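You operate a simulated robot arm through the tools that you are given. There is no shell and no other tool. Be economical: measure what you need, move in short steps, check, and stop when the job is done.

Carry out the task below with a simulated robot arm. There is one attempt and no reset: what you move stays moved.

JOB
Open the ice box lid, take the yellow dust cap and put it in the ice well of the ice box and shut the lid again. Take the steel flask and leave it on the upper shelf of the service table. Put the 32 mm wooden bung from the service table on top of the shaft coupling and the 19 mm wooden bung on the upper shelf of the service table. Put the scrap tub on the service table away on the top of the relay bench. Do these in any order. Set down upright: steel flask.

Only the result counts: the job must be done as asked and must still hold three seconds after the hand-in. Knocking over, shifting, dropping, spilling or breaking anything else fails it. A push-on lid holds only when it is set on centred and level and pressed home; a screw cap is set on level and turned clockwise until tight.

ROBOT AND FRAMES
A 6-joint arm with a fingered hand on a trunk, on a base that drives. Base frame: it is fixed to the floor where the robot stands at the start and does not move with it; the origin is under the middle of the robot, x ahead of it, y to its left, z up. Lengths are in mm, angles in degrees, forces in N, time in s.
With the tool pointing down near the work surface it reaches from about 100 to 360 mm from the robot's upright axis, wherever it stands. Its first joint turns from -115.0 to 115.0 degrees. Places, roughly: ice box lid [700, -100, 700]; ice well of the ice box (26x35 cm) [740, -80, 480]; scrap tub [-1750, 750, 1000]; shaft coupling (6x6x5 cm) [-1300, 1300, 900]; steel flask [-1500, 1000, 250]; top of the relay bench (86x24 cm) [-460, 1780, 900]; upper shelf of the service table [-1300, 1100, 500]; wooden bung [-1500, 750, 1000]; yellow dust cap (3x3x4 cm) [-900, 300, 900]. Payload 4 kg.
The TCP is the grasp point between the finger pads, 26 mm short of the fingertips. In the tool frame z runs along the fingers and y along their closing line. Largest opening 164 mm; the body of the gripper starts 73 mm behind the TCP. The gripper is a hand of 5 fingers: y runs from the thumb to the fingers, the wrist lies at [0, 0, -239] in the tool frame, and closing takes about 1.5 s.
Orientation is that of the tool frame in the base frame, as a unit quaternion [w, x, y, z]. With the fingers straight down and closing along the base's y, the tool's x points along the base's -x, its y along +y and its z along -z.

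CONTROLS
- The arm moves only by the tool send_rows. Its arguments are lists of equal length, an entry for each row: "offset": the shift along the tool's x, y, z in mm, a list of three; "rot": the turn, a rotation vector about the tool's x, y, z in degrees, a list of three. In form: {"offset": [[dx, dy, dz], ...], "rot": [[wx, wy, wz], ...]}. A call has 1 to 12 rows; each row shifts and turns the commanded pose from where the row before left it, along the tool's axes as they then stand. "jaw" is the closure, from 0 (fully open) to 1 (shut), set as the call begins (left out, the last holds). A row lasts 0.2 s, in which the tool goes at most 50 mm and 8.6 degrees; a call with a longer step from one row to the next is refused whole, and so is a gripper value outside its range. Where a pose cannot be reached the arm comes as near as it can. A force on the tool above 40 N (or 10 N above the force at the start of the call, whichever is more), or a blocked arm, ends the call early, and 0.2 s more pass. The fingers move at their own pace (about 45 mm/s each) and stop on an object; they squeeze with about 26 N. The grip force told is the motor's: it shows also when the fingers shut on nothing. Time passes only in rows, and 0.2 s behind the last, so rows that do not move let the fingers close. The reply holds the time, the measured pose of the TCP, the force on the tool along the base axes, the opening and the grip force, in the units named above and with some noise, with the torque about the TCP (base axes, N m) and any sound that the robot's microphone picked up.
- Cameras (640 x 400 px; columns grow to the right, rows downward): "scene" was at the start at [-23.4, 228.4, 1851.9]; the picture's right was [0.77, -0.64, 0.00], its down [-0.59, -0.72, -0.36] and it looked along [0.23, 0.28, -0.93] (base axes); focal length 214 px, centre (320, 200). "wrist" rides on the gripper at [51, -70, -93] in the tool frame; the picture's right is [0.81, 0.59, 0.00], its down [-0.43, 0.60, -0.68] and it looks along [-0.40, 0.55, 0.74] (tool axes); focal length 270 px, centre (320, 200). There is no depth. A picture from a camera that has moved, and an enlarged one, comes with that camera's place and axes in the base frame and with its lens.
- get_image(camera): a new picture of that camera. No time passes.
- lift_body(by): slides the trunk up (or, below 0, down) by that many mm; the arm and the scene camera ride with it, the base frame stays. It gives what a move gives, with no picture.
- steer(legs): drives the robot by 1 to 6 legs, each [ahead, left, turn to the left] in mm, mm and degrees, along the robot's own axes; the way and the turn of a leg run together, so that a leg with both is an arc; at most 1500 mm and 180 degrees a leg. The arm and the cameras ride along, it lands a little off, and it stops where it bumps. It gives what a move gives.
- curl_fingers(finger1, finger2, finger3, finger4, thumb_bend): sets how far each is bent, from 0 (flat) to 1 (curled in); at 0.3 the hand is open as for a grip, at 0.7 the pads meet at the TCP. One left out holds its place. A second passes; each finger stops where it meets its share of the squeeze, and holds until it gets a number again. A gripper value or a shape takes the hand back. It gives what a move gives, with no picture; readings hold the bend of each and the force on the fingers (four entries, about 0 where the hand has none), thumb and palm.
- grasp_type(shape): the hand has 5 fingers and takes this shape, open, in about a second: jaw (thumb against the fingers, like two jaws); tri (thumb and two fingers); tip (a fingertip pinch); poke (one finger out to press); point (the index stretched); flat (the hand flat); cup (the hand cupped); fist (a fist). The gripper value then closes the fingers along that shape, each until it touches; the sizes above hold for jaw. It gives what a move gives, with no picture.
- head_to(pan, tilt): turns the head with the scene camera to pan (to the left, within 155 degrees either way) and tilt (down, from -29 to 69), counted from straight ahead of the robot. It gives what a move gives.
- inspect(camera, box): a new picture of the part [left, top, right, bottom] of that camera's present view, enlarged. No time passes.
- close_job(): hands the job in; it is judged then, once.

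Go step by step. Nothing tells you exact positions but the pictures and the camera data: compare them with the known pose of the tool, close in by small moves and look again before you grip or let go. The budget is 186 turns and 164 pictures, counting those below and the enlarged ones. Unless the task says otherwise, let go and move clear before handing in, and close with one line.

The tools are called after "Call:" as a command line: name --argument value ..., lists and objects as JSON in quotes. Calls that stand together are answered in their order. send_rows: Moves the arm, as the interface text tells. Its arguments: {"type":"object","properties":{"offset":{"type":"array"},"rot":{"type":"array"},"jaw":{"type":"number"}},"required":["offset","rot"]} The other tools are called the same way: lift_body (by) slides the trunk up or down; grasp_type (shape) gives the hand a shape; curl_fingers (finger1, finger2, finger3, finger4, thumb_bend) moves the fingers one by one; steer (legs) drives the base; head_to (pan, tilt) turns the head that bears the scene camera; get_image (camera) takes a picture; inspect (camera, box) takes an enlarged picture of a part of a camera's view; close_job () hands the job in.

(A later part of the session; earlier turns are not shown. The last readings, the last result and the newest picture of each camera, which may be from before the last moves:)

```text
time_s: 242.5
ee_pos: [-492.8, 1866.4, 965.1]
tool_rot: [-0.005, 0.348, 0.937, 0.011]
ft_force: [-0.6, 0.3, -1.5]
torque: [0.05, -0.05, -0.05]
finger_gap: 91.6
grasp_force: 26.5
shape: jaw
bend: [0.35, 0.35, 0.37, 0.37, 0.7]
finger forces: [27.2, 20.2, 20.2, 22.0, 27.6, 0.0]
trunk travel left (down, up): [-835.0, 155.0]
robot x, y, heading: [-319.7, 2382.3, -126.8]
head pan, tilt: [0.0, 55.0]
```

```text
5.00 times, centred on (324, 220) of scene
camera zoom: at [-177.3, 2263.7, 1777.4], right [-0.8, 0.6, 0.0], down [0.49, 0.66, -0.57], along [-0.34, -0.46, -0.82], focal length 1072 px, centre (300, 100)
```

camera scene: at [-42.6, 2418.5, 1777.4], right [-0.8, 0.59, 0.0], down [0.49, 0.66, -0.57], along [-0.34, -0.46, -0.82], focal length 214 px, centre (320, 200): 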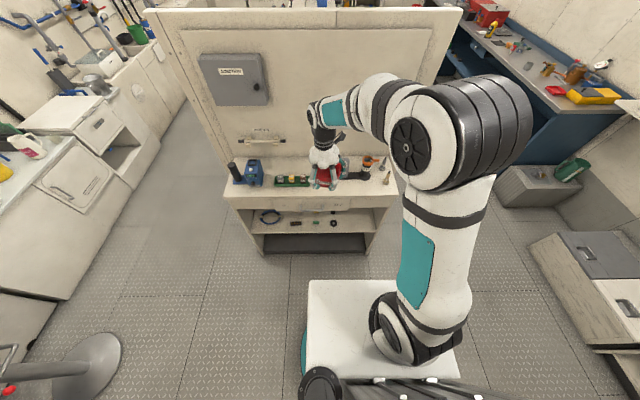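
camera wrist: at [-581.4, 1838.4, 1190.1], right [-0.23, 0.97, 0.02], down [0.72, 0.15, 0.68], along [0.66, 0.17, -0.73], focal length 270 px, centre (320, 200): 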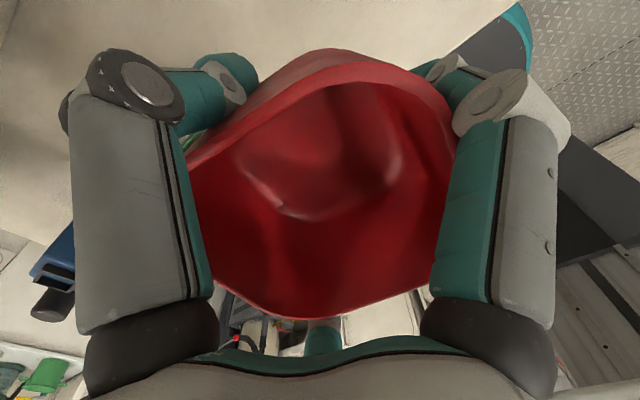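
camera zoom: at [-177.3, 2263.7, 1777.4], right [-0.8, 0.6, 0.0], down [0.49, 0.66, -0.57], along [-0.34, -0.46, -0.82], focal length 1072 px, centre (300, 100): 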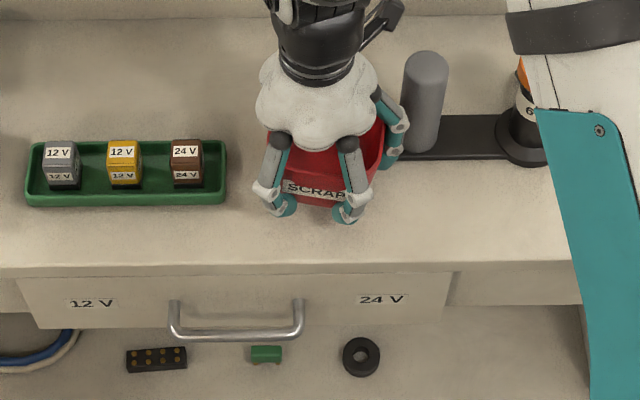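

Call:
send_rows --offset '[[-7, 4, 0], [0, 0, 8], [0, 0, 4], [0, 0, 4], [0, 0, 3], [0, 0, 3], [0, 0, 3]]' --rot '[[0, 0, 0], [0, 0, 0], [0, 0, 0], [0, 0, 0], [0, 0, 0], [0, 0, 0], [0, 0, 0]]'

Call:
inspect --camera "scene" --box '[260, 180, 388, 260]'

```text
time_s: 244.1
ee_pos: [-483.3, 1865.6, 940.5]
tool_rot: [-0.005, 0.348, 0.937, 0.011]
ft_force: [0.3, -0.7, -0.9]
torque: [0.03, -0.02, -0.01]
finger_gap: 91.7
grasp_force: 26.0
shape: jaw
bend: [0.35, 0.35, 0.37, 0.37, 0.7]
finger forces: [27.1, 20.2, 20.1, 21.9, 27.6, 0.1]
trunk travel left (down, up): [-835.0, 155.0]
robot x, y, heading: [-318.0, 2386.1, -126.6]
head pan, tilt: [0.0, 55.0]
```

```text
5.00 times, centred on (324, 220) of scene
camera zoom: at [-177.4, 2263.4, 1777.4], right [-0.8, 0.6, 0.0], down [0.49, 0.66, -0.57], along [-0.34, -0.46, -0.82], focal length 1072 px, centre (300, 100)
```

zoom: 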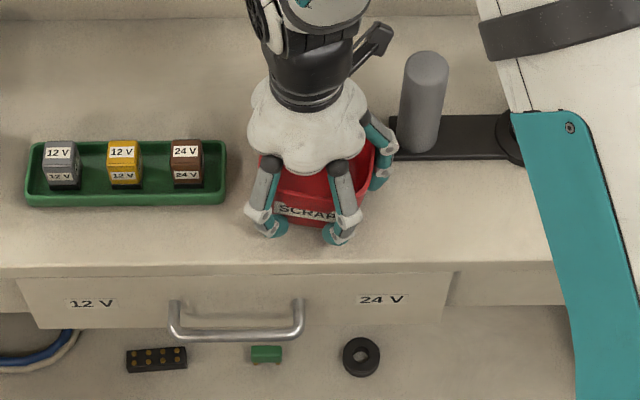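

Call:
send_rows --offset '[[0, 0, 3], [0, 0, 3], [0, 0, 3], [0, 0, 3], [0, 0, 3], [0, 0, 3]]' --rot '[[0, 0, 0], [0, 0, 0], [0, 0, 0], [0, 0, 0], [0, 0, 0], [0, 0, 0]]'

```text
time_s: 245.3
ee_pos: [-482.9, 1864.4, 929.3]
tool_rot: [-0.004, 0.348, 0.937, 0.007]
ft_force: [1.1, 6.7, 25.9]
torque: [0.33, 1.06, -0.22]
finger_gap: 90.2
grasp_force: 26.1
shape: jaw
bend: [0.34, 0.35, 0.37, 0.37, 0.7]
finger forces: [28.8, 23.3, 22.0, 21.8, 26.2, 0.1]
trunk travel left (down, up): [-835.0, 155.0]
robot x, y, heading: [-318.4, 2382.6, -126.6]
head pan, tilt: [0.0, 55.0]
stopped in row 6: the force on the tool passed its limit at 43 N (the readings are from after the stop); the commanded pose is now the measured one
```

Contact. I unload slightly, open a little, and rise.

Call:
send_rows --offset '[[0, 0, -3], [0, 0, 0], [0, 0, 0], [0, 0, 0], [0, 0, 0]]' --rot '[[0, 0, 0], [0, 0, 0], [0, 0, 0], [0, 0, 0], [0, 0, 0]]' --jaw 0.28

Call:
inspect --camera "scene" --box '[260, 180, 388, 260]'

```text
time_s: 246.5
ee_pos: [-483.4, 1864.0, 930.9]
tool_rot: [-0.005, 0.348, 0.937, 0.009]
ft_force: [1.1, -0.3, 0.7]
torque: [0.0, 0.01, 0.0]
finger_gap: 117.8
grasp_force: 0.1
shape: jaw
bend: [0.29, 0.29, 0.29, 0.29, 0.64]
finger forces: [0.1, 0.0, 0.0, 0.0, 0.0, 0.0]
trunk travel left (down, up): [-835.0, 155.0]
robot x, y, heading: [-320.7, 2385.9, -126.7]
head pan, tilt: [0.0, 55.0]
```

```text
5.00 times, centred on (324, 220) of scene
camera zoom: at [-177.4, 2263.3, 1777.3], right [-0.8, 0.6, 0.0], down [0.49, 0.66, -0.57], along [-0.34, -0.46, -0.82], focal length 1072 px, centre (300, 100)
```

zoom: 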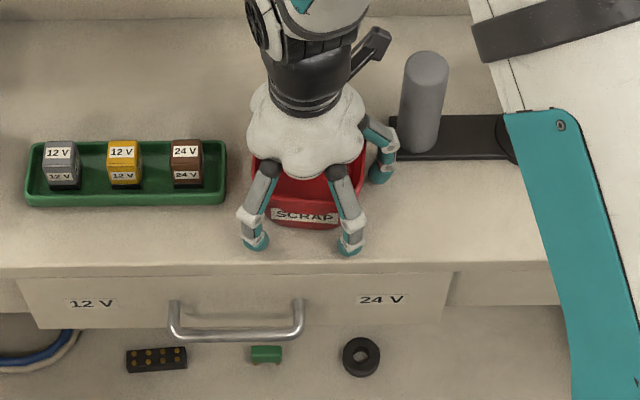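

Call:
send_rows --offset '[[0, 0, -15], [0, 0, -30], [0, 0, -40], [0, 0, -40], [0, 0, -40], [0, 0, -40]]' --rot '[[0, 0, 0], [0, 0, 0], [0, 0, 0], [0, 0, 0], [0, 0, 0], [0, 0, 0]]'

Call:
steer --legs '[[-250, 0, 0]]'

Call:
inspect --camera "scene" --box '[220, 130, 412, 250]'

```text
time_s: 247.9
ee_pos: [-483.5, 1862.2, 1136.5]
tool_rot: [-0.004, 0.347, 0.938, 0.009]
ft_force: [0.8, -0.7, 0.7]
torque: [0.02, -0.04, 0.02]
finger_gap: 117.6
grasp_force: 0.1
shape: jaw
bend: [0.29, 0.29, 0.29, 0.29, 0.64]
finger forces: [0.0, 0.1, 0.1, 0.0, 0.0, 0.0]
trunk travel left (down, up): [-835.0, 155.0]
robot x, y, heading: [-321.6, 2384.5, -126.6]
head pan, tilt: [0.0, 55.0]
```

```text
time_s: 249.7
ee_pos: [-334.3, 2058.2, 1135.4]
tool_rot: [-0.005, 0.345, 0.938, 0.008]
ft_force: [0.8, -0.3, 0.2]
torque: [-0.06, 0.0, 0.0]
finger_gap: 117.9
grasp_force: 0.1
shape: jaw
bend: [0.29, 0.29, 0.29, 0.29, 0.64]
finger forces: [0.0, 0.1, 0.0, 0.0, 0.0, 0.1]
trunk travel left (down, up): [-835.0, 155.0]
robot x, y, heading: [-169.2, 2582.7, -126.3]
head pan, tilt: [0.0, 55.0]
```

```text
3.33 times, centred on (316, 190) of scene
camera zoom: at [-29.6, 2463.3, 1777.4], right [-0.81, 0.59, 0.0], down [0.48, 0.66, -0.57], along [-0.34, -0.46, -0.82], focal length 715 px, centre (333, 233)
```

zoom: 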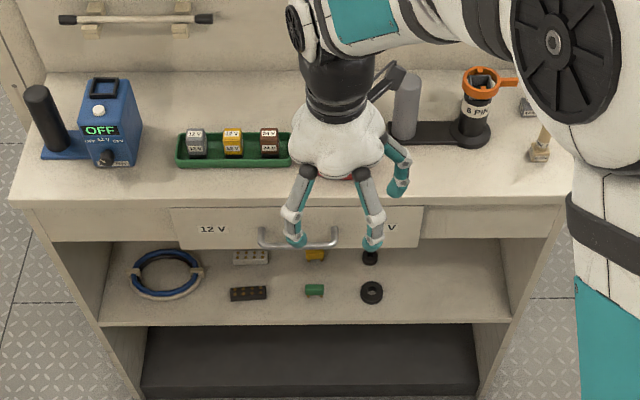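

The tub is placed. I return to the service table for the 19 mm bung (at about (-1739, 579)).

Call:
steer --legs '[[0, -970, 0], [0, 0, 90], [0, -1400, 0], [0, -1260, 0]]'

Call:
lift_body --by -250

Call:
curl_fingers --finger1 0.37 --finger2 0.37 --finger3 0.37 --finger4 0.37 --thumb_bend 0.1

Call:
head_to --pan 0 --tilt 45

Call:
get_image --camera "scene"

```text
time_s: 271.2
ee_pos: [-2081.4, 842.7, 1133.9]
tool_rot: [-0.01, -0.402, 0.916, 0.004]
ft_force: [0.5, -0.1, 0.9]
torque: [0.01, 0.01, 0.0]
finger_gap: 118.0
grasp_force: 0.1
shape: jaw
bend: [0.29, 0.29, 0.29, 0.29, 0.64]
finger forces: [0.0, 0.1, 0.0, 0.0, 0.1, 0.1]
trunk travel left (down, up): [-835.0, 155.0]
robot x, y, heading: [-2598.6, 1022.5, -38.5]
head pan, tilt: [0.0, 55.0]
```

```text
time_s: 273.7
ee_pos: [-2081.2, 842.1, 885.2]
tool_rot: [-0.009, -0.402, 0.916, 0.004]
ft_force: [-1.0, 0.4, -0.2]
torque: [-0.01, 0.02, -0.04]
finger_gap: 117.9
grasp_force: 0.1
shape: jaw
bend: [0.29, 0.29, 0.29, 0.29, 0.64]
finger forces: [0.0, 0.0, 0.1, 0.0, 0.0, 0.1]
trunk travel left (down, up): [-585.0, 405.0]
robot x, y, heading: [-2600.5, 1024.0, -38.8]
head pan, tilt: [0.0, 55.0]
```

```text
time_s: 274.7
ee_pos: [-2080.8, 842.3, 885.7]
tool_rot: [-0.009, -0.402, 0.916, 0.004]
ft_force: [0.2, -0.2, 0.1]
torque: [-0.03, 0.01, -0.03]
finger_gap: 102.3
grasp_force: 0.2
shape: fingers
bend: [0.37, 0.37, 0.37, 0.37, 0.1]
finger forces: [0.1, 0.0, 0.1, 0.1, 0.1, 0.1]
trunk travel left (down, up): [-585.0, 405.0]
robot x, y, heading: [-2598.0, 1025.5, -38.6]
head pan, tilt: [0.0, 55.0]
```

```text
time_s: 275.5
ee_pos: [-2080.9, 842.7, 885.4]
tool_rot: [-0.009, -0.401, 0.916, 0.004]
ft_force: [-0.1, -0.6, -0.4]
torque: [0.01, 0.02, 0.01]
finger_gap: 102.3
grasp_force: 0.1
shape: fingers
bend: [0.37, 0.37, 0.37, 0.37, 0.1]
finger forces: [0.1, 0.0, 0.0, 0.0, 0.1, 0.0]
trunk travel left (down, up): [-585.0, 405.0]
robot x, y, heading: [-2599.1, 1020.9, -38.4]
head pan, tilt: [0.0, 45.0]
```

```text
28 pictures are left
camera scene: at [-2465.6, 1156.0, 1540.7], right [-0.62, -0.78, 0.0], down [-0.55, 0.44, -0.71], along [0.55, -0.44, -0.71], focal length 214 px, centre (320, 200)
```

scene: 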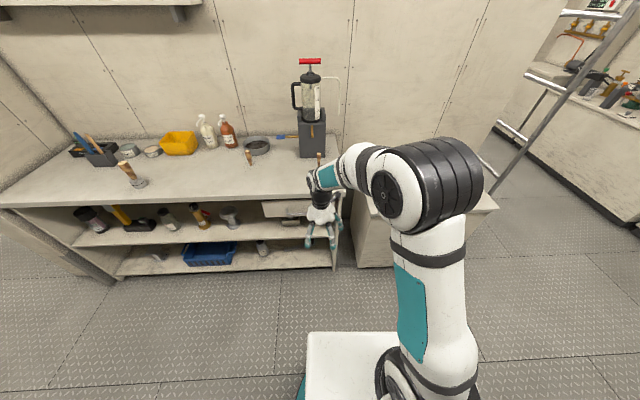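

I now pitch the hand to point forward and 30° down, above table height but short of its edge.

Call:
send_rows --offset '[[0, -40, -40], [0, -40, -40], [0, 0, 0], [0, 0, 0], [0, 0, 0], [0, 0, 0], [0, 0, 0], [0, 0, 0], [0, 0, 0], [0, 0, 0]]' --rot '[[0, 0, -4], [0, 0, 0], [7.5, 0, 0], [7.5, 0, 0], [7.5, 0, 0], [7.5, 0, 0], [7.5, 0, 0], [7.5, 0, 0], [7.5, 0, 0], [7.5, 0, 0]]'

Call:
steer --legs '[[0, 0, 2]]'

Call:
get_image --camera "wrist"

Call:
inspect --camera "scene" --box '[220, 120, 412, 240]'

```text
refused: row 1 steps farther than a row can; nothing moved
```

```text
time_s: 276.2
ee_pos: [-2073.1, 860.9, 885.0]
tool_rot: [-0.009, -0.418, 0.908, 0.003]
ft_force: [0.0, -0.6, 0.3]
torque: [-0.02, -0.03, -0.03]
finger_gap: 102.4
grasp_force: 0.0
shape: fingers
bend: [0.37, 0.37, 0.37, 0.37, 0.1]
finger forces: [0.0, 0.0, 0.1, 0.1, 0.1, 0.0]
trunk travel left (down, up): [-585.0, 405.0]
robot x, y, heading: [-2601.5, 1020.4, -36.7]
head pan, tilt: [0.0, 45.0]
```

```text
27 pictures are left
camera wrist: at [-2052.3, 777.1, 978.7], right [-0.97, -0.23, 0.02], down [-0.16, 0.72, 0.68], along [-0.17, 0.66, -0.73], focal length 270 px, centre (320, 200)
```

wrist: 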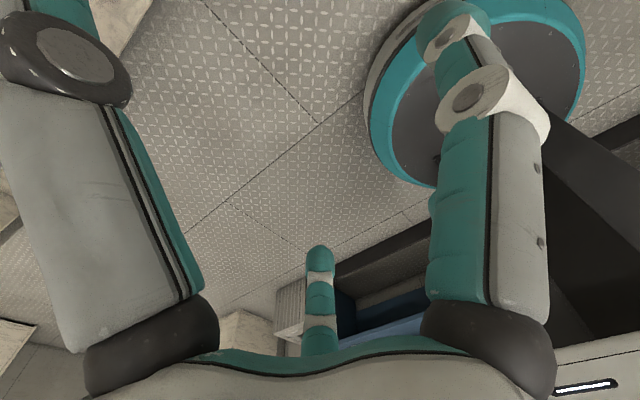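

```text
3.33 times, centred on (316, 180) of scene
camera zoom: at [-2470.4, 1160.7, 1540.8], right [-0.59, -0.8, 0.0], down [-0.57, 0.42, -0.71], along [0.57, -0.42, -0.71], focal length 715 px, centre (333, 267)
```

zoom: 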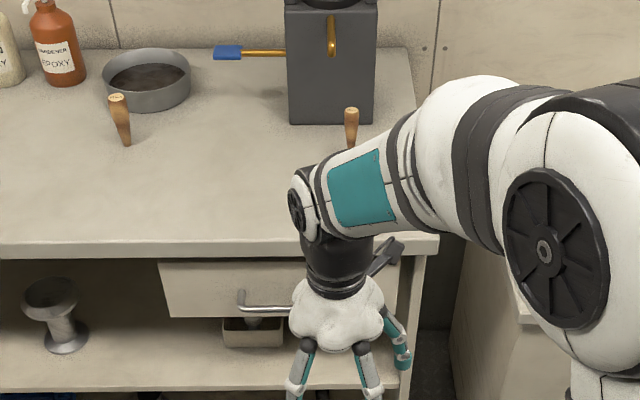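

Call:
send_rows --offset '[[0, -30, -35], [0, -30, -35], [0, -20, -30], [0, 0, 0], [0, 0, 0], [0, 0, 0], [0, 0, 0], [0, 0, 0], [0, 0, 0], [0, 0, 0], [0, 0, 0], [0, 0, 0]]' --rot '[[0, 0, -4], [0, 0, 0], [0, 0, 0], [7.5, 0, 0], [7.5, 0, 0], [7.5, 0, 0], [7.5, 0, 0], [7.5, 0, 0], [7.5, 0, 0], [7.5, 0, 0], [7.5, 0, 0], [0, 0, 0]]'

Call:
get_image --camera "wrist"

```text
time_s: 278.8
ee_pos: [-2009.8, 812.4, 983.7]
tool_rot: [0.217, -0.395, 0.775, -0.444]
ft_force: [-0.3, -0.7, 0.4]
torque: [0.02, -0.03, 0.0]
finger_gap: 102.5
grasp_force: 0.1
shape: fingers
bend: [0.37, 0.37, 0.37, 0.37, 0.1]
finger forces: [0.0, 0.0, 0.0, 0.0, 0.0, 0.1]
trunk travel left (down, up): [-585.0, 405.0]
robot x, y, heading: [-2597.3, 1025.0, -36.4]
head pan, tilt: [0.0, 45.0]
```

```text
25 pictures are left
camera wrist: at [-2075.1, 798.3, 1092.6], right [-0.73, -0.48, -0.49], down [-0.46, 0.87, -0.17], along [0.51, 0.1, -0.85], focal length 270 px, centre (320, 200)
```

wrist: 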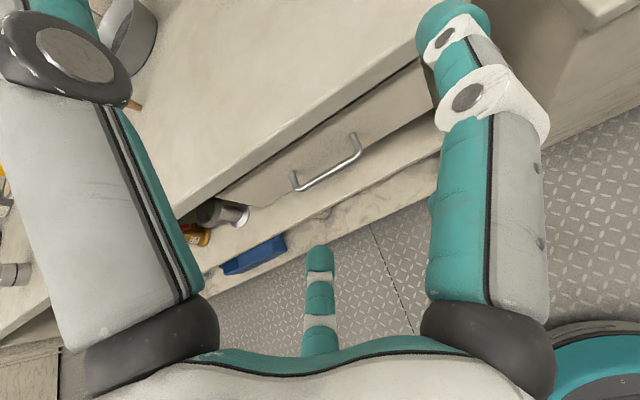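

Call:
curl_fingers --finger1 0.5 --finger2 0.5 --finger3 0.5 --finger4 0.5 --thumb_bend 0.1

Call:
steer --legs '[[250, -26, 0]]'

Call:
get_image --camera "wrist"

Call:
inspect --camera "scene" --box '[220, 100, 412, 220]'

```text
time_s: 279.8
ee_pos: [-2010.0, 810.9, 983.7]
tool_rot: [0.217, -0.394, 0.775, -0.444]
ft_force: [-0.3, 0.0, -0.3]
torque: [0.01, 0.0, 0.01]
finger_gap: 96.7
grasp_force: 0.0
shape: fingers
bend: [0.5, 0.5, 0.5, 0.5, 0.1]
finger forces: [0.0, 0.0, 0.0, 0.0, 0.1, 0.0]
trunk travel left (down, up): [-585.0, 405.0]
robot x, y, heading: [-2598.0, 1024.8, -36.4]
head pan, tilt: [0.0, 45.0]
```

```text
time_s: 281.7
ee_pos: [-1825.3, 640.4, 984.1]
tool_rot: [0.216, -0.394, 0.775, -0.444]
ft_force: [0.3, 0.7, -0.6]
torque: [0.0, 0.01, 0.05]
finger_gap: 96.7
grasp_force: 0.0
shape: fingers
bend: [0.5, 0.5, 0.5, 0.5, 0.1]
finger forces: [0.0, 0.1, 0.0, 0.0, 0.1, 0.0]
trunk travel left (down, up): [-585.0, 405.0]
robot x, y, heading: [-2414.3, 857.4, -36.8]
head pan, tilt: [0.0, 45.0]
```

```text
24 pictures are left
camera wrist: at [-1889.8, 626.1, 1092.3], right [-0.73, -0.47, -0.49], down [-0.45, 0.87, -0.17], along [0.51, 0.1, -0.85], focal length 270 px, centre (320, 200)
```

wrist: 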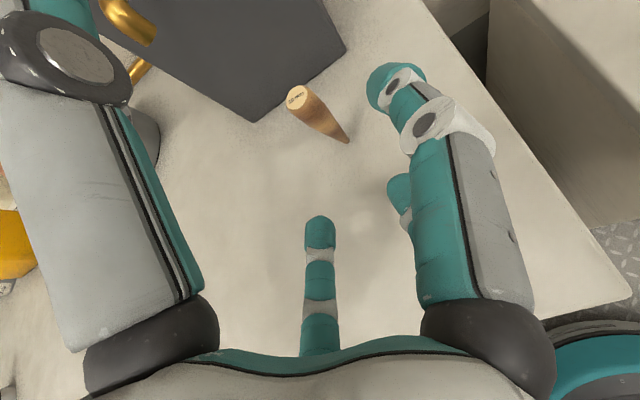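

```text
3.33 times, centred on (316, 160) of scene
camera zoom: at [-2284.3, 989.2, 1540.8], right [-0.6, -0.8, 0.0], down [-0.57, 0.42, -0.71], along [0.57, -0.42, -0.71], focal length 715 px, centre (333, 333)
```

zoom: 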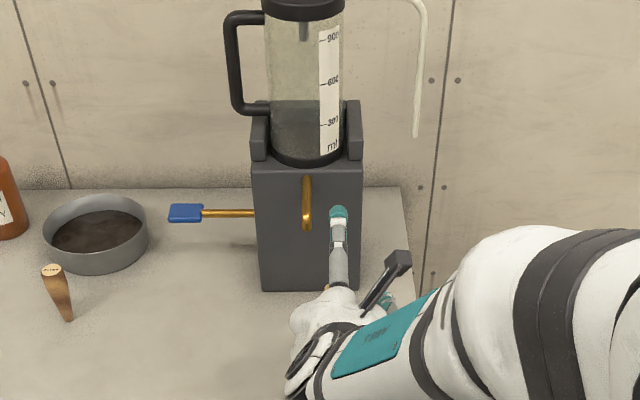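

The device behind the bung requires keeping the thumb back. I set the thumb to 0.4, lower, align left 12 mm, and advance halfway.

Call:
curl_fingers --thumb_bend 0.4

Call:
send_rows --offset '[[-6, 28, 17], [-6, 28, 17], [0, -15, 26], [0, -15, 26]]' --rot '[[0, 0, 0], [0, 0, 0], [0, 0, 0], [0, 0, 0]]'

Call:
get_image --camera "wrist"

```text
time_s: 282.7
ee_pos: [-1825.7, 640.3, 984.0]
tool_rot: [0.216, -0.393, 0.776, -0.445]
ft_force: [-0.4, -0.2, -0.4]
torque: [0.01, 0.0, 0.03]
finger_gap: 57.1
grasp_force: 0.0
shape: fingers
bend: [0.5, 0.5, 0.5, 0.5, 0.4]
finger forces: [0.1, 0.0, 0.0, 0.0, 0.1, 0.0]
trunk travel left (down, up): [-585.0, 405.0]
robot x, y, heading: [-2409.5, 854.0, -36.7]
head pan, tilt: [0.0, 45.0]
```

```text
time_s: 283.7
ee_pos: [-1770.0, 611.3, 915.3]
tool_rot: [0.217, -0.393, 0.775, -0.444]
ft_force: [-0.3, 0.3, 0.4]
torque: [0.0, -0.03, 0.01]
finger_gap: 57.0
grasp_force: 0.0
shape: fingers
bend: [0.5, 0.5, 0.5, 0.5, 0.4]
finger forces: [0.1, 0.0, 0.1, 0.0, 0.0, 0.1]
trunk travel left (down, up): [-585.0, 405.0]
robot x, y, heading: [-2414.9, 852.3, -36.7]
head pan, tilt: [0.0, 45.0]
```

```text
22 pictures are left
camera wrist: at [-1834.1, 597.7, 1025.1], right [-0.73, -0.47, -0.49], down [-0.45, 0.87, -0.17], along [0.51, 0.1, -0.85], focal length 270 px, centre (320, 200)
```

wrist: 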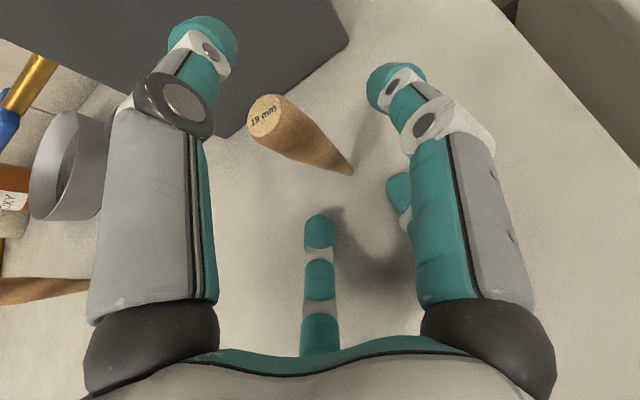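

Label confirmed "19 mm". Forward 42 mm more, then close the fingers.

Call:
send_rows --offset '[[-1, -11, 18], [-1, -10, 18]]' --rot '[[0, 0, 0], [0, 0, 0]]'

Call:
curl_fingers --finger1 0.9 --finger2 0.9 --finger3 0.9 --finger4 0.9

Call:
get_image --camera "wrist"

```text
time_s: 284.3
ee_pos: [-1734.0, 587.7, 915.9]
tool_rot: [0.216, -0.393, 0.775, -0.444]
ft_force: [-0.4, 0.4, 0.3]
torque: [0.03, -0.02, -0.01]
finger_gap: 57.1
grasp_force: 0.4
shape: fingers
bend: [0.5, 0.5, 0.5, 0.5, 0.4]
finger forces: [0.0, 0.0, 0.1, 0.0, 0.1, 0.0]
trunk travel left (down, up): [-585.0, 405.0]
robot x, y, heading: [-2413.0, 850.2, -37.0]
head pan, tilt: [0.0, 45.0]
```

```text
time_s: 285.3
ee_pos: [-1734.7, 588.8, 916.5]
tool_rot: [0.216, -0.393, 0.775, -0.444]
ft_force: [0.4, 0.4, 0.7]
torque: [-0.01, -0.03, 0.02]
finger_gap: 50.1
grasp_force: 0.8
shape: fingers
bend: [0.73, 0.73, 0.73, 0.73, 0.4]
finger forces: [0.0, 0.5, 0.5, 0.0, 0.0, 0.0]
trunk travel left (down, up): [-585.0, 405.0]
robot x, y, heading: [-2414.6, 855.3, -36.7]
head pan, tilt: [0.0, 45.0]
```

```text
21 pictures are left
camera wrist: at [-1799.8, 575.1, 1025.1], right [-0.73, -0.47, -0.49], down [-0.45, 0.87, -0.17], along [0.51, 0.1, -0.85], focal length 270 px, centre (320, 200)
```

wrist: 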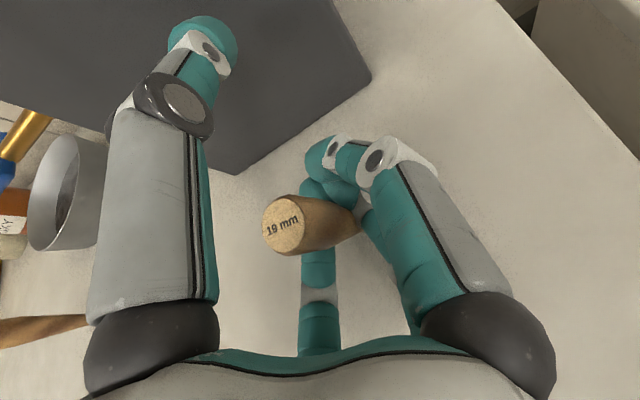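

Call:
curl_fingers --finger1 1.0 --finger2 1.0 --finger3 1.0 --finger4 1.0

Call:
get_image --camera "wrist"

```text
time_s: 286.3
ee_pos: [-1735.4, 588.1, 916.3]
tool_rot: [0.216, -0.393, 0.776, -0.444]
ft_force: [0.2, -0.2, -0.2]
torque: [0.0, 0.01, 0.0]
finger_gap: 50.3
grasp_force: 0.3
shape: fingers
bend: [0.74, 0.73, 0.73, 0.74, 0.4]
finger forces: [0.0, 0.4, 0.5, 0.1, 0.1, 0.0]
trunk travel left (down, up): [-585.0, 405.0]
robot x, y, heading: [-2416.6, 853.5, -36.6]
head pan, tilt: [0.0, 45.0]
```

```text
20 pictures are left
camera wrist: at [-1799.8, 575.1, 1025.1], right [-0.73, -0.47, -0.49], down [-0.45, 0.87, -0.17], along [0.51, 0.1, -0.85], focal length 270 px, centre (320, 200)
```

wrist: 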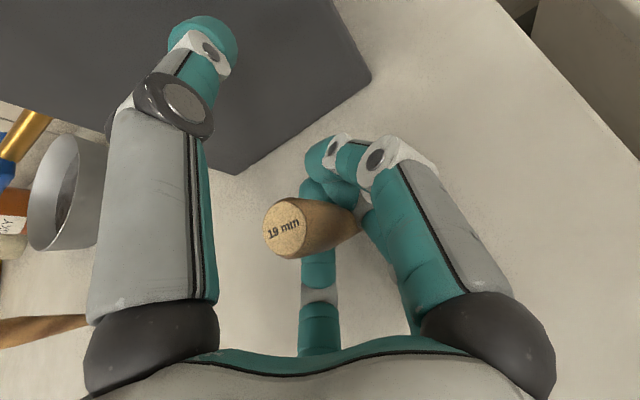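

The fingers enclose the bung but hardly press; I bring the thumb in to clamp it.

Call:
curl_fingers --thumb_bend 0.9

Call:
get_image --camera "wrist"

```text
time_s: 287.3
ee_pos: [-1735.5, 588.3, 916.4]
tool_rot: [0.216, -0.393, 0.776, -0.444]
ft_force: [0.5, 0.2, 0.2]
torque: [0.0, 0.0, -0.01]
finger_gap: 1.5
grasp_force: 0.0
shape: fingers
bend: [0.97, 0.75, 0.75, 0.97, 0.81]
finger forces: [0.0, 0.1, 0.0, 0.0, 0.0, 0.1]
trunk travel left (down, up): [-585.0, 405.0]
robot x, y, heading: [-2414.8, 852.7, -36.5]
head pan, tilt: [0.0, 45.0]
```

```text
19 pictures are left
camera wrist: at [-1799.8, 575.1, 1025.1], right [-0.73, -0.47, -0.49], down [-0.45, 0.87, -0.17], along [0.51, 0.1, -0.85], focal length 270 px, centre (320, 200)
```

wrist: 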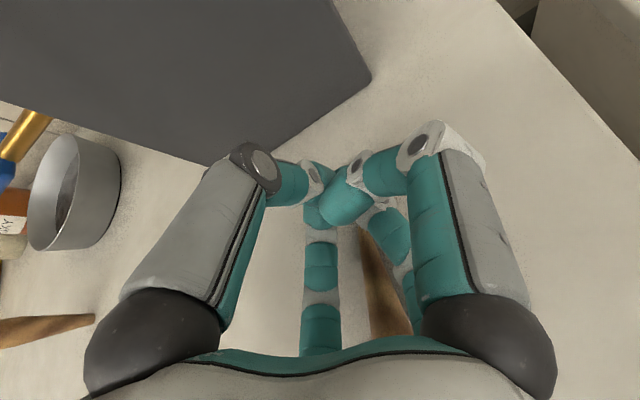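

The bung has tipped inside the hand. I open gently, lift straight up, and look.

Call:
curl_fingers --finger1 0.4 --finger2 0.4 --finger3 0.4 --finger4 0.4 --thumb_bend 0.35

Call:
get_image --camera "wrist"

```text
time_s: 288.3
ee_pos: [-1735.2, 588.4, 917.9]
tool_rot: [0.217, -0.392, 0.775, -0.446]
ft_force: [1.6, -0.8, 15.4]
torque: [-0.13, -0.14, -0.04]
finger_gap: 73.2
grasp_force: 7.6
shape: fingers
bend: [0.4, 0.45, 0.45, 0.4, 0.35]
finger forces: [0.1, 7.7, 7.7, 0.0, 0.0, 0.0]
trunk travel left (down, up): [-585.0, 405.0]
robot x, y, heading: [-2411.8, 854.3, -36.7]
head pan, tilt: [0.0, 45.0]
```

```text
18 pictures are left
camera wrist: at [-1800.4, 575.3, 1026.8], right [-0.73, -0.48, -0.5], down [-0.45, 0.87, -0.17], along [0.51, 0.1, -0.85], focal length 270 px, centre (320, 200)
```

wrist: 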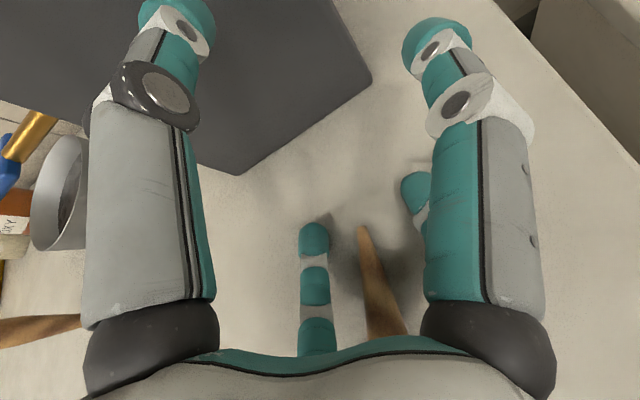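

The bung lies on the table now, thick end toward me (nothing else touched). I'll regrasp it from above with a tripod pinch: lift, back off, set tool vertical and roll it so the thumb and fingers 2/3 close across the bung.

Call:
send_rows --offset '[[0, -30, -18], [0, -40, -24], [0, -40, -24]]' --rot '[[0, 0, 0], [0, 0, 0], [0, 0, 0]]'

Call:
steer --legs '[[-60, 0, 0]]'

Call:
send_rows --offset '[[0, 0, 0], [0, 0, 0], [0, 0, 0], [0, 0, 0], [0, 0, 0], [0, 0, 0], [0, 0, 0], [0, 0, 0]]' --rot '[[-7.4, 0, 0], [-7.4, 0, 0], [-7.4, 0, 0], [-7.4, 0, 0], [-7.4, 0, 0], [-7.4, 0, 0], [-7.4, 0, 0], [-7.4, 0, 0]]'

Call:
send_rows --offset '[[0, 0, 0], [0, 0, 0], [0, 0, 0], [0, 0, 0], [0, 0, 0], [0, 0, 0], [0, 0, 0], [0, 0, 0], [0, 0, 0], [0, 0, 0], [0, 0, 0]]' --rot '[[0, 0, 8.4], [0, 0, 8.4], [0, 0, 8.4], [0, 0, 8.4], [0, 0, 8.4], [0, 0, 8.4], [0, 0, 8.4], [0, 0, 8.4], [0, 0, 8.4], [0, 0, 8.4], [0, 0, 8.2]]'

Call:
curl_fingers --finger1 0 --finger2 0.4 --finger3 0.4 --finger4 0 --thumb_bend 0.4

Call:
get_image --camera "wrist"

```text
time_s: 289.1
ee_pos: [-1734.6, 593.1, 1045.6]
tool_rot: [0.217, -0.394, 0.775, -0.443]
ft_force: [-0.4, 0.1, 0.1]
torque: [0.0, -0.02, 0.0]
finger_gap: 73.2
grasp_force: 0.0
shape: fingers
bend: [0.4, 0.4, 0.4, 0.4, 0.35]
finger forces: [0.0, 0.0, 0.0, 0.1, 0.0, 0.0]
trunk travel left (down, up): [-585.0, 405.0]
robot x, y, heading: [-2412.0, 853.8, -36.4]
head pan, tilt: [0.0, 45.0]
```

```text
time_s: 290.1
ee_pos: [-1784.4, 628.8, 1045.6]
tool_rot: [0.217, -0.393, 0.775, -0.445]
ft_force: [-0.5, -0.3, 0.0]
torque: [-0.01, 0.0, 0.05]
finger_gap: 73.3
grasp_force: 0.1
shape: fingers
bend: [0.4, 0.4, 0.4, 0.4, 0.35]
finger forces: [0.0, 0.0, 0.0, 0.1, 0.0, 0.0]
trunk travel left (down, up): [-585.0, 405.0]
robot x, y, heading: [-2461.4, 890.8, -36.7]
head pan, tilt: [0.0, 45.0]
```

```text
time_s: 291.9
ee_pos: [-1791.3, 632.8, 1039.9]
tool_rot: [-0.003, -0.449, 0.893, -0.004]
ft_force: [0.1, -0.1, -0.5]
torque: [-0.03, -0.01, 0.0]
finger_gap: 73.2
grasp_force: 0.1
shape: fingers
bend: [0.4, 0.4, 0.4, 0.4, 0.35]
finger forces: [0.0, 0.0, 0.0, 0.0, 0.0, 0.0]
out of reach, approached as far as the arm can: row 8
trunk travel left (down, up): [-585.0, 405.0]
robot x, y, heading: [-2461.6, 894.3, -36.6]
head pan, tilt: [0.0, 45.0]
```

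```text
time_s: 294.2
ee_pos: [-1791.5, 631.2, 1036.8]
tool_rot: [0.0, 0.333, 0.943, -0.006]
ft_force: [0.1, 0.9, 0.0]
torque: [-0.01, 0.0, -0.04]
finger_gap: 73.3
grasp_force: 0.0
shape: fingers
bend: [0.4, 0.4, 0.4, 0.4, 0.35]
finger forces: [0.0, 0.0, 0.0, 0.0, 0.0, 0.0]
trunk travel left (down, up): [-585.0, 405.0]
robot x, y, heading: [-2462.0, 890.3, -36.6]
head pan, tilt: [0.0, 45.0]
```

```text
time_s: 295.2
ee_pos: [-1790.7, 632.9, 1037.4]
tool_rot: [0.0, 0.332, 0.943, -0.007]
ft_force: [-0.3, 0.2, 0.4]
torque: [0.0, -0.02, 0.01]
finger_gap: 103.8
grasp_force: 0.1
shape: fingers
bend: [0.01, 0.4, 0.4, 0.01, 0.4]
finger forces: [0.0, 0.1, 0.0, 0.0, 0.1, 0.1]
trunk travel left (down, up): [-585.0, 405.0]
robot x, y, heading: [-2462.5, 887.9, -36.7]
head pan, tilt: [0.0, 45.0]
```

```text
17 pictures are left
camera wrist: at [-1873.3, 609.4, 1131.3], right [-0.26, 0.97, -0.01], down [0.71, 0.2, 0.67], along [0.65, 0.17, -0.74], focal length 270 px, centre (320, 200)
```

wrist: 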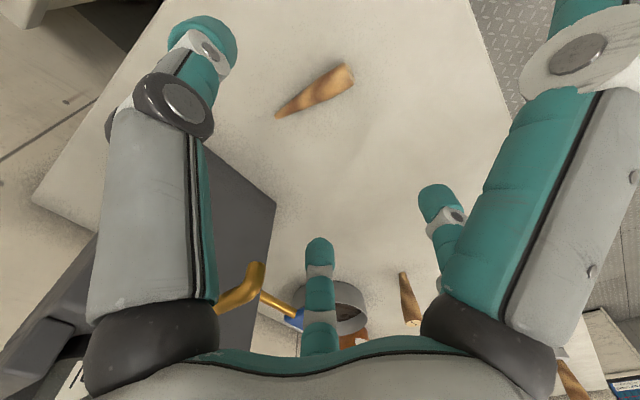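

Clear view: bung centre about (-1770, 628), aligned with the tool's x within 5°. I set fingers 1/4 to 0.3, align and descend.

Call:
curl_fingers --finger1 0.3 --finger4 0.3

Call:
send_rows --offset '[[-17, 10, 0], [0, 0, 40], [0, 0, 40]]' --rot '[[0, 0, 4.7], [0, 0, 0], [0, 0, 0]]'

Call:
get_image --camera "wrist"

```text
time_s: 296.2
ee_pos: [-1790.9, 630.6, 1037.1]
tool_rot: [0.001, 0.333, 0.943, -0.006]
ft_force: [0.9, 0.4, 0.1]
torque: [0.0, 0.0, 0.03]
finger_gap: 81.0
grasp_force: 0.0
shape: fingers
bend: [0.3, 0.4, 0.4, 0.3, 0.4]
finger forces: [0.1, 0.0, 0.0, 0.0, 0.1, 0.0]
trunk travel left (down, up): [-585.0, 405.0]
robot x, y, heading: [-2463.4, 887.6, -36.8]
head pan, tilt: [0.0, 45.0]
```

```text
time_s: 297.1
ee_pos: [-1783.5, 629.9, 947.5]
tool_rot: [-0.002, 0.371, 0.928, -0.007]
ft_force: [0.6, -0.4, 0.2]
torque: [-0.02, 0.03, 0.0]
finger_gap: 80.7
grasp_force: 0.0
shape: fingers
bend: [0.3, 0.4, 0.4, 0.3, 0.4]
finger forces: [0.1, 0.0, 0.0, 0.1, 0.1, 0.1]
out of reach, approached as far as the arm can: row 1
trunk travel left (down, up): [-585.0, 405.0]
robot x, y, heading: [-2465.8, 888.0, -36.7]
head pan, tilt: [0.0, 45.0]
```

```text
16 pictures are left
camera wrist: at [-1867.3, 614.2, 1042.3], right [-0.18, 0.98, -0.01], down [0.73, 0.14, 0.67], along [0.66, 0.11, -0.74], focal length 270 px, centre (320, 200)
```

wrist: 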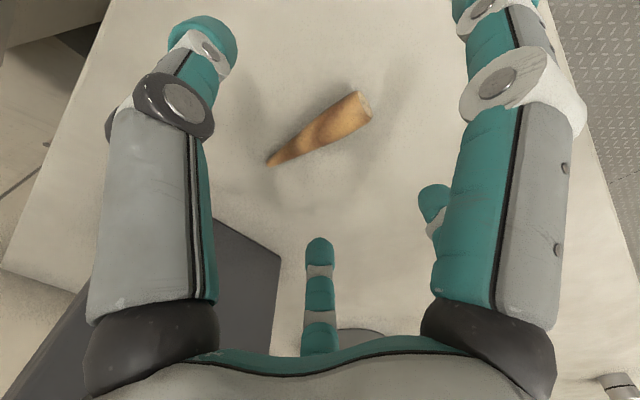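

Call:
steer --legs '[[50, 0, 0]]'

Call:
send_rows --offset '[[20, 4, 0], [20, 4, 0], [0, 0, 20]]' --rot '[[0, 0, 0], [0, 0, 0], [0, 0, 0]]'

Call:
get_image --camera "wrist"

```text
time_s: 297.9
ee_pos: [-1779.0, 624.8, 951.2]
tool_rot: [-0.01, 0.369, 0.929, -0.005]
ft_force: [-19.6, 8.6, 8.2]
torque: [-0.83, -2.16, 0.16]
finger_gap: 80.8
grasp_force: 10.5
shape: fingers
bend: [0.3, 0.4, 0.4, 0.3, 0.4]
finger forces: [0.1, 0.0, 0.0, 0.0, 0.1, 21.3]
trunk travel left (down, up): [-585.0, 405.0]
robot x, y, heading: [-2450.5, 881.7, -36.6]
head pan, tilt: [0.0, 45.0]
stopped in leg 1: the force on the tool passed its limit at 101 N (the readings are from after the stop); the commanded pose is now the measured one
```

```text
time_s: 298.7
ee_pos: [-1798.0, 656.9, 929.7]
tool_rot: [-0.01, 0.369, 0.929, -0.006]
ft_force: [0.3, 0.6, 0.0]
torque: [-0.02, -0.01, 0.01]
finger_gap: 80.8
grasp_force: 0.1
shape: fingers
bend: [0.3, 0.4, 0.4, 0.3, 0.4]
finger forces: [0.1, 0.0, 0.0, 0.0, 0.1, 0.0]
trunk travel left (down, up): [-585.0, 405.0]
robot x, y, heading: [-2450.4, 881.2, -36.6]
head pan, tilt: [0.0, 45.0]
```

```text
15 pictures are left
camera wrist: at [-1879.2, 640.6, 1025.4], right [-0.19, 0.98, 0.0], down [0.74, 0.14, 0.66], along [0.65, 0.12, -0.75], focal length 270 px, centre (320, 200)
```

wrist: 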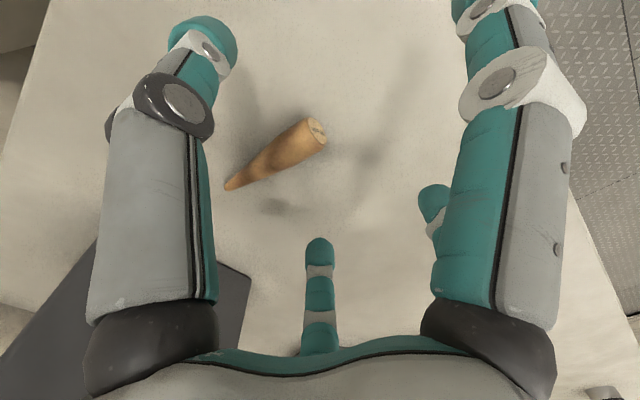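

The palm touched the device's lever, so I keep clear of it: I'll grip nearer the thick end of the bung. Small shift and guarded descent.

Call:
send_rows --offset '[[-22, 0, 0], [0, 0, 17], [0, 0, 17], [0, 0, 12]]' --rot '[[0, 0, 0], [0, 0, 0], [0, 0, 0], [0, 0, 0]]'

Call:
get_image --camera "wrist"

```text
time_s: 299.7
ee_pos: [-1785.1, 640.6, 892.3]
tool_rot: [-0.003, 0.37, 0.929, -0.005]
ft_force: [-6.4, -2.1, 39.6]
torque: [1.17, -2.11, 0.04]
finger_gap: 80.7
grasp_force: 19.7
shape: fingers
bend: [0.3, 0.4, 0.39, 0.3, 0.4]
finger forces: [0.0, 10.8, 29.1, 0.1, 0.0, 0.0]
trunk travel left (down, up): [-585.0, 405.0]
robot x, y, heading: [-2450.0, 878.3, -36.4]
head pan, tilt: [0.0, 45.0]
```

```text
14 pictures are left
camera wrist: at [-1867.7, 625.3, 987.1], right [-0.18, 0.98, 0.0], down [0.73, 0.14, 0.67], along [0.66, 0.12, -0.74], focal length 270 px, centre (320, 200)
```

wrist: 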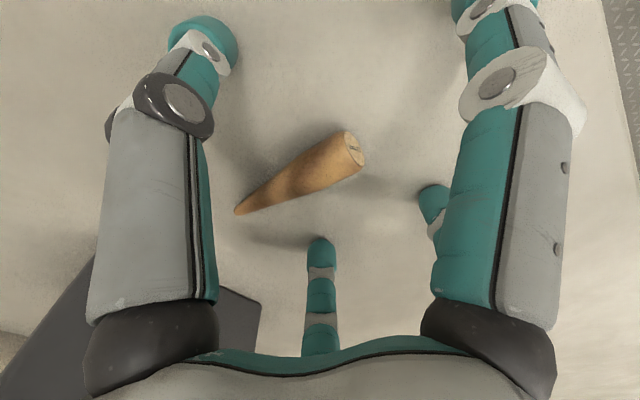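

Call:
send_rows --offset '[[0, 3, -12]]' --rot '[[0, 0, 0]]'

Call:
curl_fingers --finger2 0.58 --finger3 0.58 --thumb_bend 0.58

Call:
send_rows --offset '[[0, 0, 8], [0, 0, 6], [0, 0, 5], [0, 0, 4], [0, 0, 3]]' --rot '[[0, 0, 0], [0, 0, 0], [0, 0, 0], [0, 0, 0], [0, 0, 0]]'

Call:
get_image --camera "wrist"

```text
time_s: 300.1
ee_pos: [-1782.8, 643.1, 894.7]
tool_rot: [-0.012, 0.369, 0.929, -0.005]
ft_force: [-2.7, -1.0, 13.1]
torque: [0.16, -0.88, -0.07]
finger_gap: 81.1
grasp_force: 6.8
shape: fingers
bend: [0.3, 0.4, 0.4, 0.3, 0.4]
finger forces: [0.0, 0.0, 13.6, 0.0, 0.0, 0.0]
trunk travel left (down, up): [-585.0, 405.0]
robot x, y, heading: [-2451.8, 880.8, -36.7]
head pan, tilt: [0.0, 45.0]
```

```text
time_s: 301.1
ee_pos: [-1781.3, 643.9, 896.1]
tool_rot: [-0.01, 0.369, 0.929, -0.007]
ft_force: [5.4, 1.4, 17.2]
torque: [0.27, -1.25, 0.02]
finger_gap: 71.2
grasp_force: 8.2
shape: fingers
bend: [0.3, 0.57, 0.46, 0.3, 0.57]
finger forces: [0.0, 0.0, 16.6, 0.0, 0.0, 0.1]
trunk travel left (down, up): [-585.0, 405.0]
robot x, y, heading: [-2450.3, 880.7, -36.5]
head pan, tilt: [0.0, 45.0]
```

```text
time_s: 301.5
ee_pos: [-1777.9, 643.4, 895.5]
tool_rot: [-0.002, 0.369, 0.929, -0.005]
ft_force: [3.1, 0.5, 17.1]
torque: [0.18, -0.93, 0.03]
finger_gap: 71.6
grasp_force: 8.8
shape: fingers
bend: [0.3, 0.57, 0.5, 0.3, 0.57]
finger forces: [0.0, 0.0, 17.4, 0.1, 0.0, 0.0]
trunk travel left (down, up): [-585.0, 405.0]
robot x, y, heading: [-2448.4, 882.4, -36.6]
head pan, tilt: [0.0, 45.0]
stopped in row 2: the force on the tool passed its limit at 45 N (the readings are from after the stop); the commanded pose is now the measured one
```

```text
13 pictures are left
camera wrist: at [-1861.1, 627.1, 989.6], right [-0.19, 0.98, -0.01], down [0.73, 0.14, 0.67], along [0.66, 0.12, -0.74], focal length 270 px, centre (320, 200)
```

wrist: 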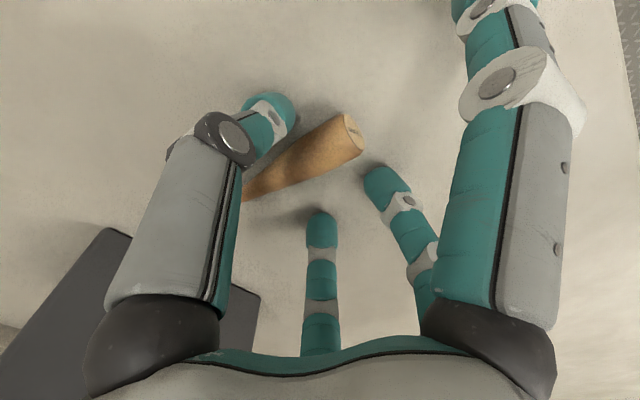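

Call:
send_rows --offset '[[0, 0, -20], [0, 0, 0], [0, 0, 0]]' --rot '[[0, 0, 0], [0, 0, 0], [0, 0, 0]]'

Call:
curl_fingers --finger2 0.62 --finger3 0.62 --thumb_bend 0.58

Call:
send_rows --offset '[[0, 0, 8], [0, 0, 6], [0, 0, 5], [0, 0, 5], [0, 0, 4]]' --rot '[[0, 0, 0], [0, 0, 0], [0, 0, 0], [0, 0, 0], [0, 0, 0]]'

Call:
curl_fingers --finger2 1.0 --finger3 1.0 --thumb_bend 0.8

Call:
get_image --camera "wrist"

```text
time_s: 302.3
ee_pos: [-1778.6, 642.4, 910.9]
tool_rot: [-0.006, 0.369, 0.929, -0.005]
ft_force: [-0.9, 0.6, -0.3]
torque: [0.02, 0.0, -0.02]
finger_gap: 71.5
grasp_force: 0.0
shape: fingers
bend: [0.3, 0.57, 0.53, 0.3, 0.57]
finger forces: [0.0, 0.1, 0.0, 0.0, 0.0, 0.0]
trunk travel left (down, up): [-585.0, 405.0]
robot x, y, heading: [-2452.3, 879.0, -36.5]
head pan, tilt: [0.0, 45.0]
```

```text
time_s: 303.3
ee_pos: [-1777.9, 642.6, 910.6]
tool_rot: [-0.006, 0.369, 0.929, -0.005]
ft_force: [-0.4, -0.4, -0.7]
torque: [0.0, 0.05, 0.02]
finger_gap: 71.4
grasp_force: 0.1
shape: fingers
bend: [0.3, 0.62, 0.62, 0.3, 0.57]
finger forces: [0.0, 0.1, 0.1, 0.1, 0.1, 0.0]
trunk travel left (down, up): [-585.0, 405.0]
robot x, y, heading: [-2450.4, 882.7, -36.5]
head pan, tilt: [0.0, 45.0]
```

```text
time_s: 304.6
ee_pos: [-1777.9, 641.4, 894.8]
tool_rot: [0.0, 0.37, 0.929, -0.007]
ft_force: [-2.8, 1.1, 19.0]
torque: [-0.5, 0.59, -0.06]
finger_gap: 71.2
grasp_force: 9.6
shape: fingers
bend: [0.3, 0.62, 0.62, 0.3, 0.57]
finger forces: [0.1, 0.1, 0.0, 0.0, 18.5, 0.0]
trunk travel left (down, up): [-585.0, 405.0]
robot x, y, heading: [-2453.0, 882.7, -36.7]
head pan, tilt: [0.0, 45.0]
stopped in row 5: the force on the tool passed its limit at 43 N (the readings are from after the stop); the commanded pose is now the measured one
```

```text
time_s: 305.6
ee_pos: [-1778.5, 642.0, 890.8]
tool_rot: [-0.001, 0.37, 0.929, -0.005]
ft_force: [-3.8, -4.1, 11.9]
torque: [-0.29, 0.22, 0.01]
finger_gap: 71.3
grasp_force: 26.1
shape: fingers
bend: [0.3, 0.66, 0.66, 0.3, 0.64]
finger forces: [0.0, 12.4, 12.2, 0.0, 27.2, 0.0]
trunk travel left (down, up): [-585.0, 405.0]
robot x, y, heading: [-2449.0, 877.0, -36.5]
head pan, tilt: [0.0, 45.0]
```

```text
12 pictures are left
camera wrist: at [-1861.4, 625.5, 985.0], right [-0.18, 0.98, -0.01], down [0.73, 0.14, 0.67], along [0.66, 0.12, -0.74], focal length 270 px, centre (320, 200)
```

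wrist: 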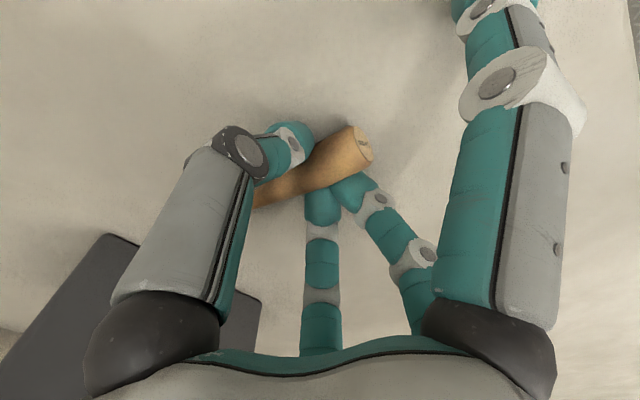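

The bung is clamped (27 N vs 12+12 N). I lift straight up and check.

Call:
send_rows --offset '[[0, 0, -10], [0, 0, -25], [0, 0, -40], [0, 0, -40]]' --rot '[[0, 0, 0], [0, 0, 0], [0, 0, 0], [0, 0, 0]]'

Call:
steer --legs '[[-350, 0, 0]]'

Call:
get_image --camera "scene"

```text
time_s: 306.6
ee_pos: [-1775.5, 643.0, 1002.1]
tool_rot: [-0.002, 0.37, 0.929, -0.006]
ft_force: [1.2, -0.3, -0.2]
torque: [0.03, 0.0, 0.0]
finger_gap: 71.2
grasp_force: 22.8
shape: fingers
bend: [0.3, 0.66, 0.66, 0.3, 0.64]
finger forces: [0.0, 12.8, 12.1, 0.0, 18.9, 0.0]
trunk travel left (down, up): [-585.0, 405.0]
robot x, y, heading: [-2452.0, 877.9, -36.6]
head pan, tilt: [0.0, 45.0]
```

```text
time_s: 308.9
ee_pos: [-2059.3, 858.3, 1002.7]
tool_rot: [-0.002, 0.367, 0.93, -0.006]
ft_force: [-0.9, 0.1, -0.2]
torque: [-0.02, -0.01, -0.02]
finger_gap: 71.4
grasp_force: 21.6
shape: fingers
bend: [0.3, 0.66, 0.66, 0.3, 0.64]
finger forces: [0.1, 12.6, 12.2, 0.0, 18.9, 0.0]
trunk travel left (down, up): [-585.0, 405.0]
robot x, y, heading: [-2738.0, 1093.8, -35.9]
head pan, tilt: [0.0, 45.0]
```

```text
11 pictures are left
camera scene: at [-2609.2, 1228.7, 1540.8], right [-0.59, -0.81, 0.0], down [-0.57, 0.42, -0.71], along [0.57, -0.42, -0.71], focal length 214 px, centre (320, 200)
```

scene: 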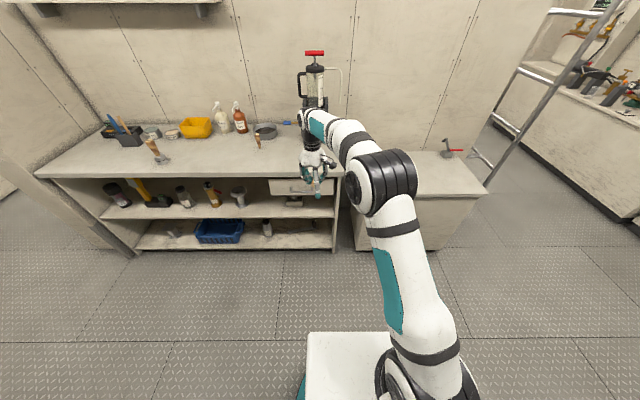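

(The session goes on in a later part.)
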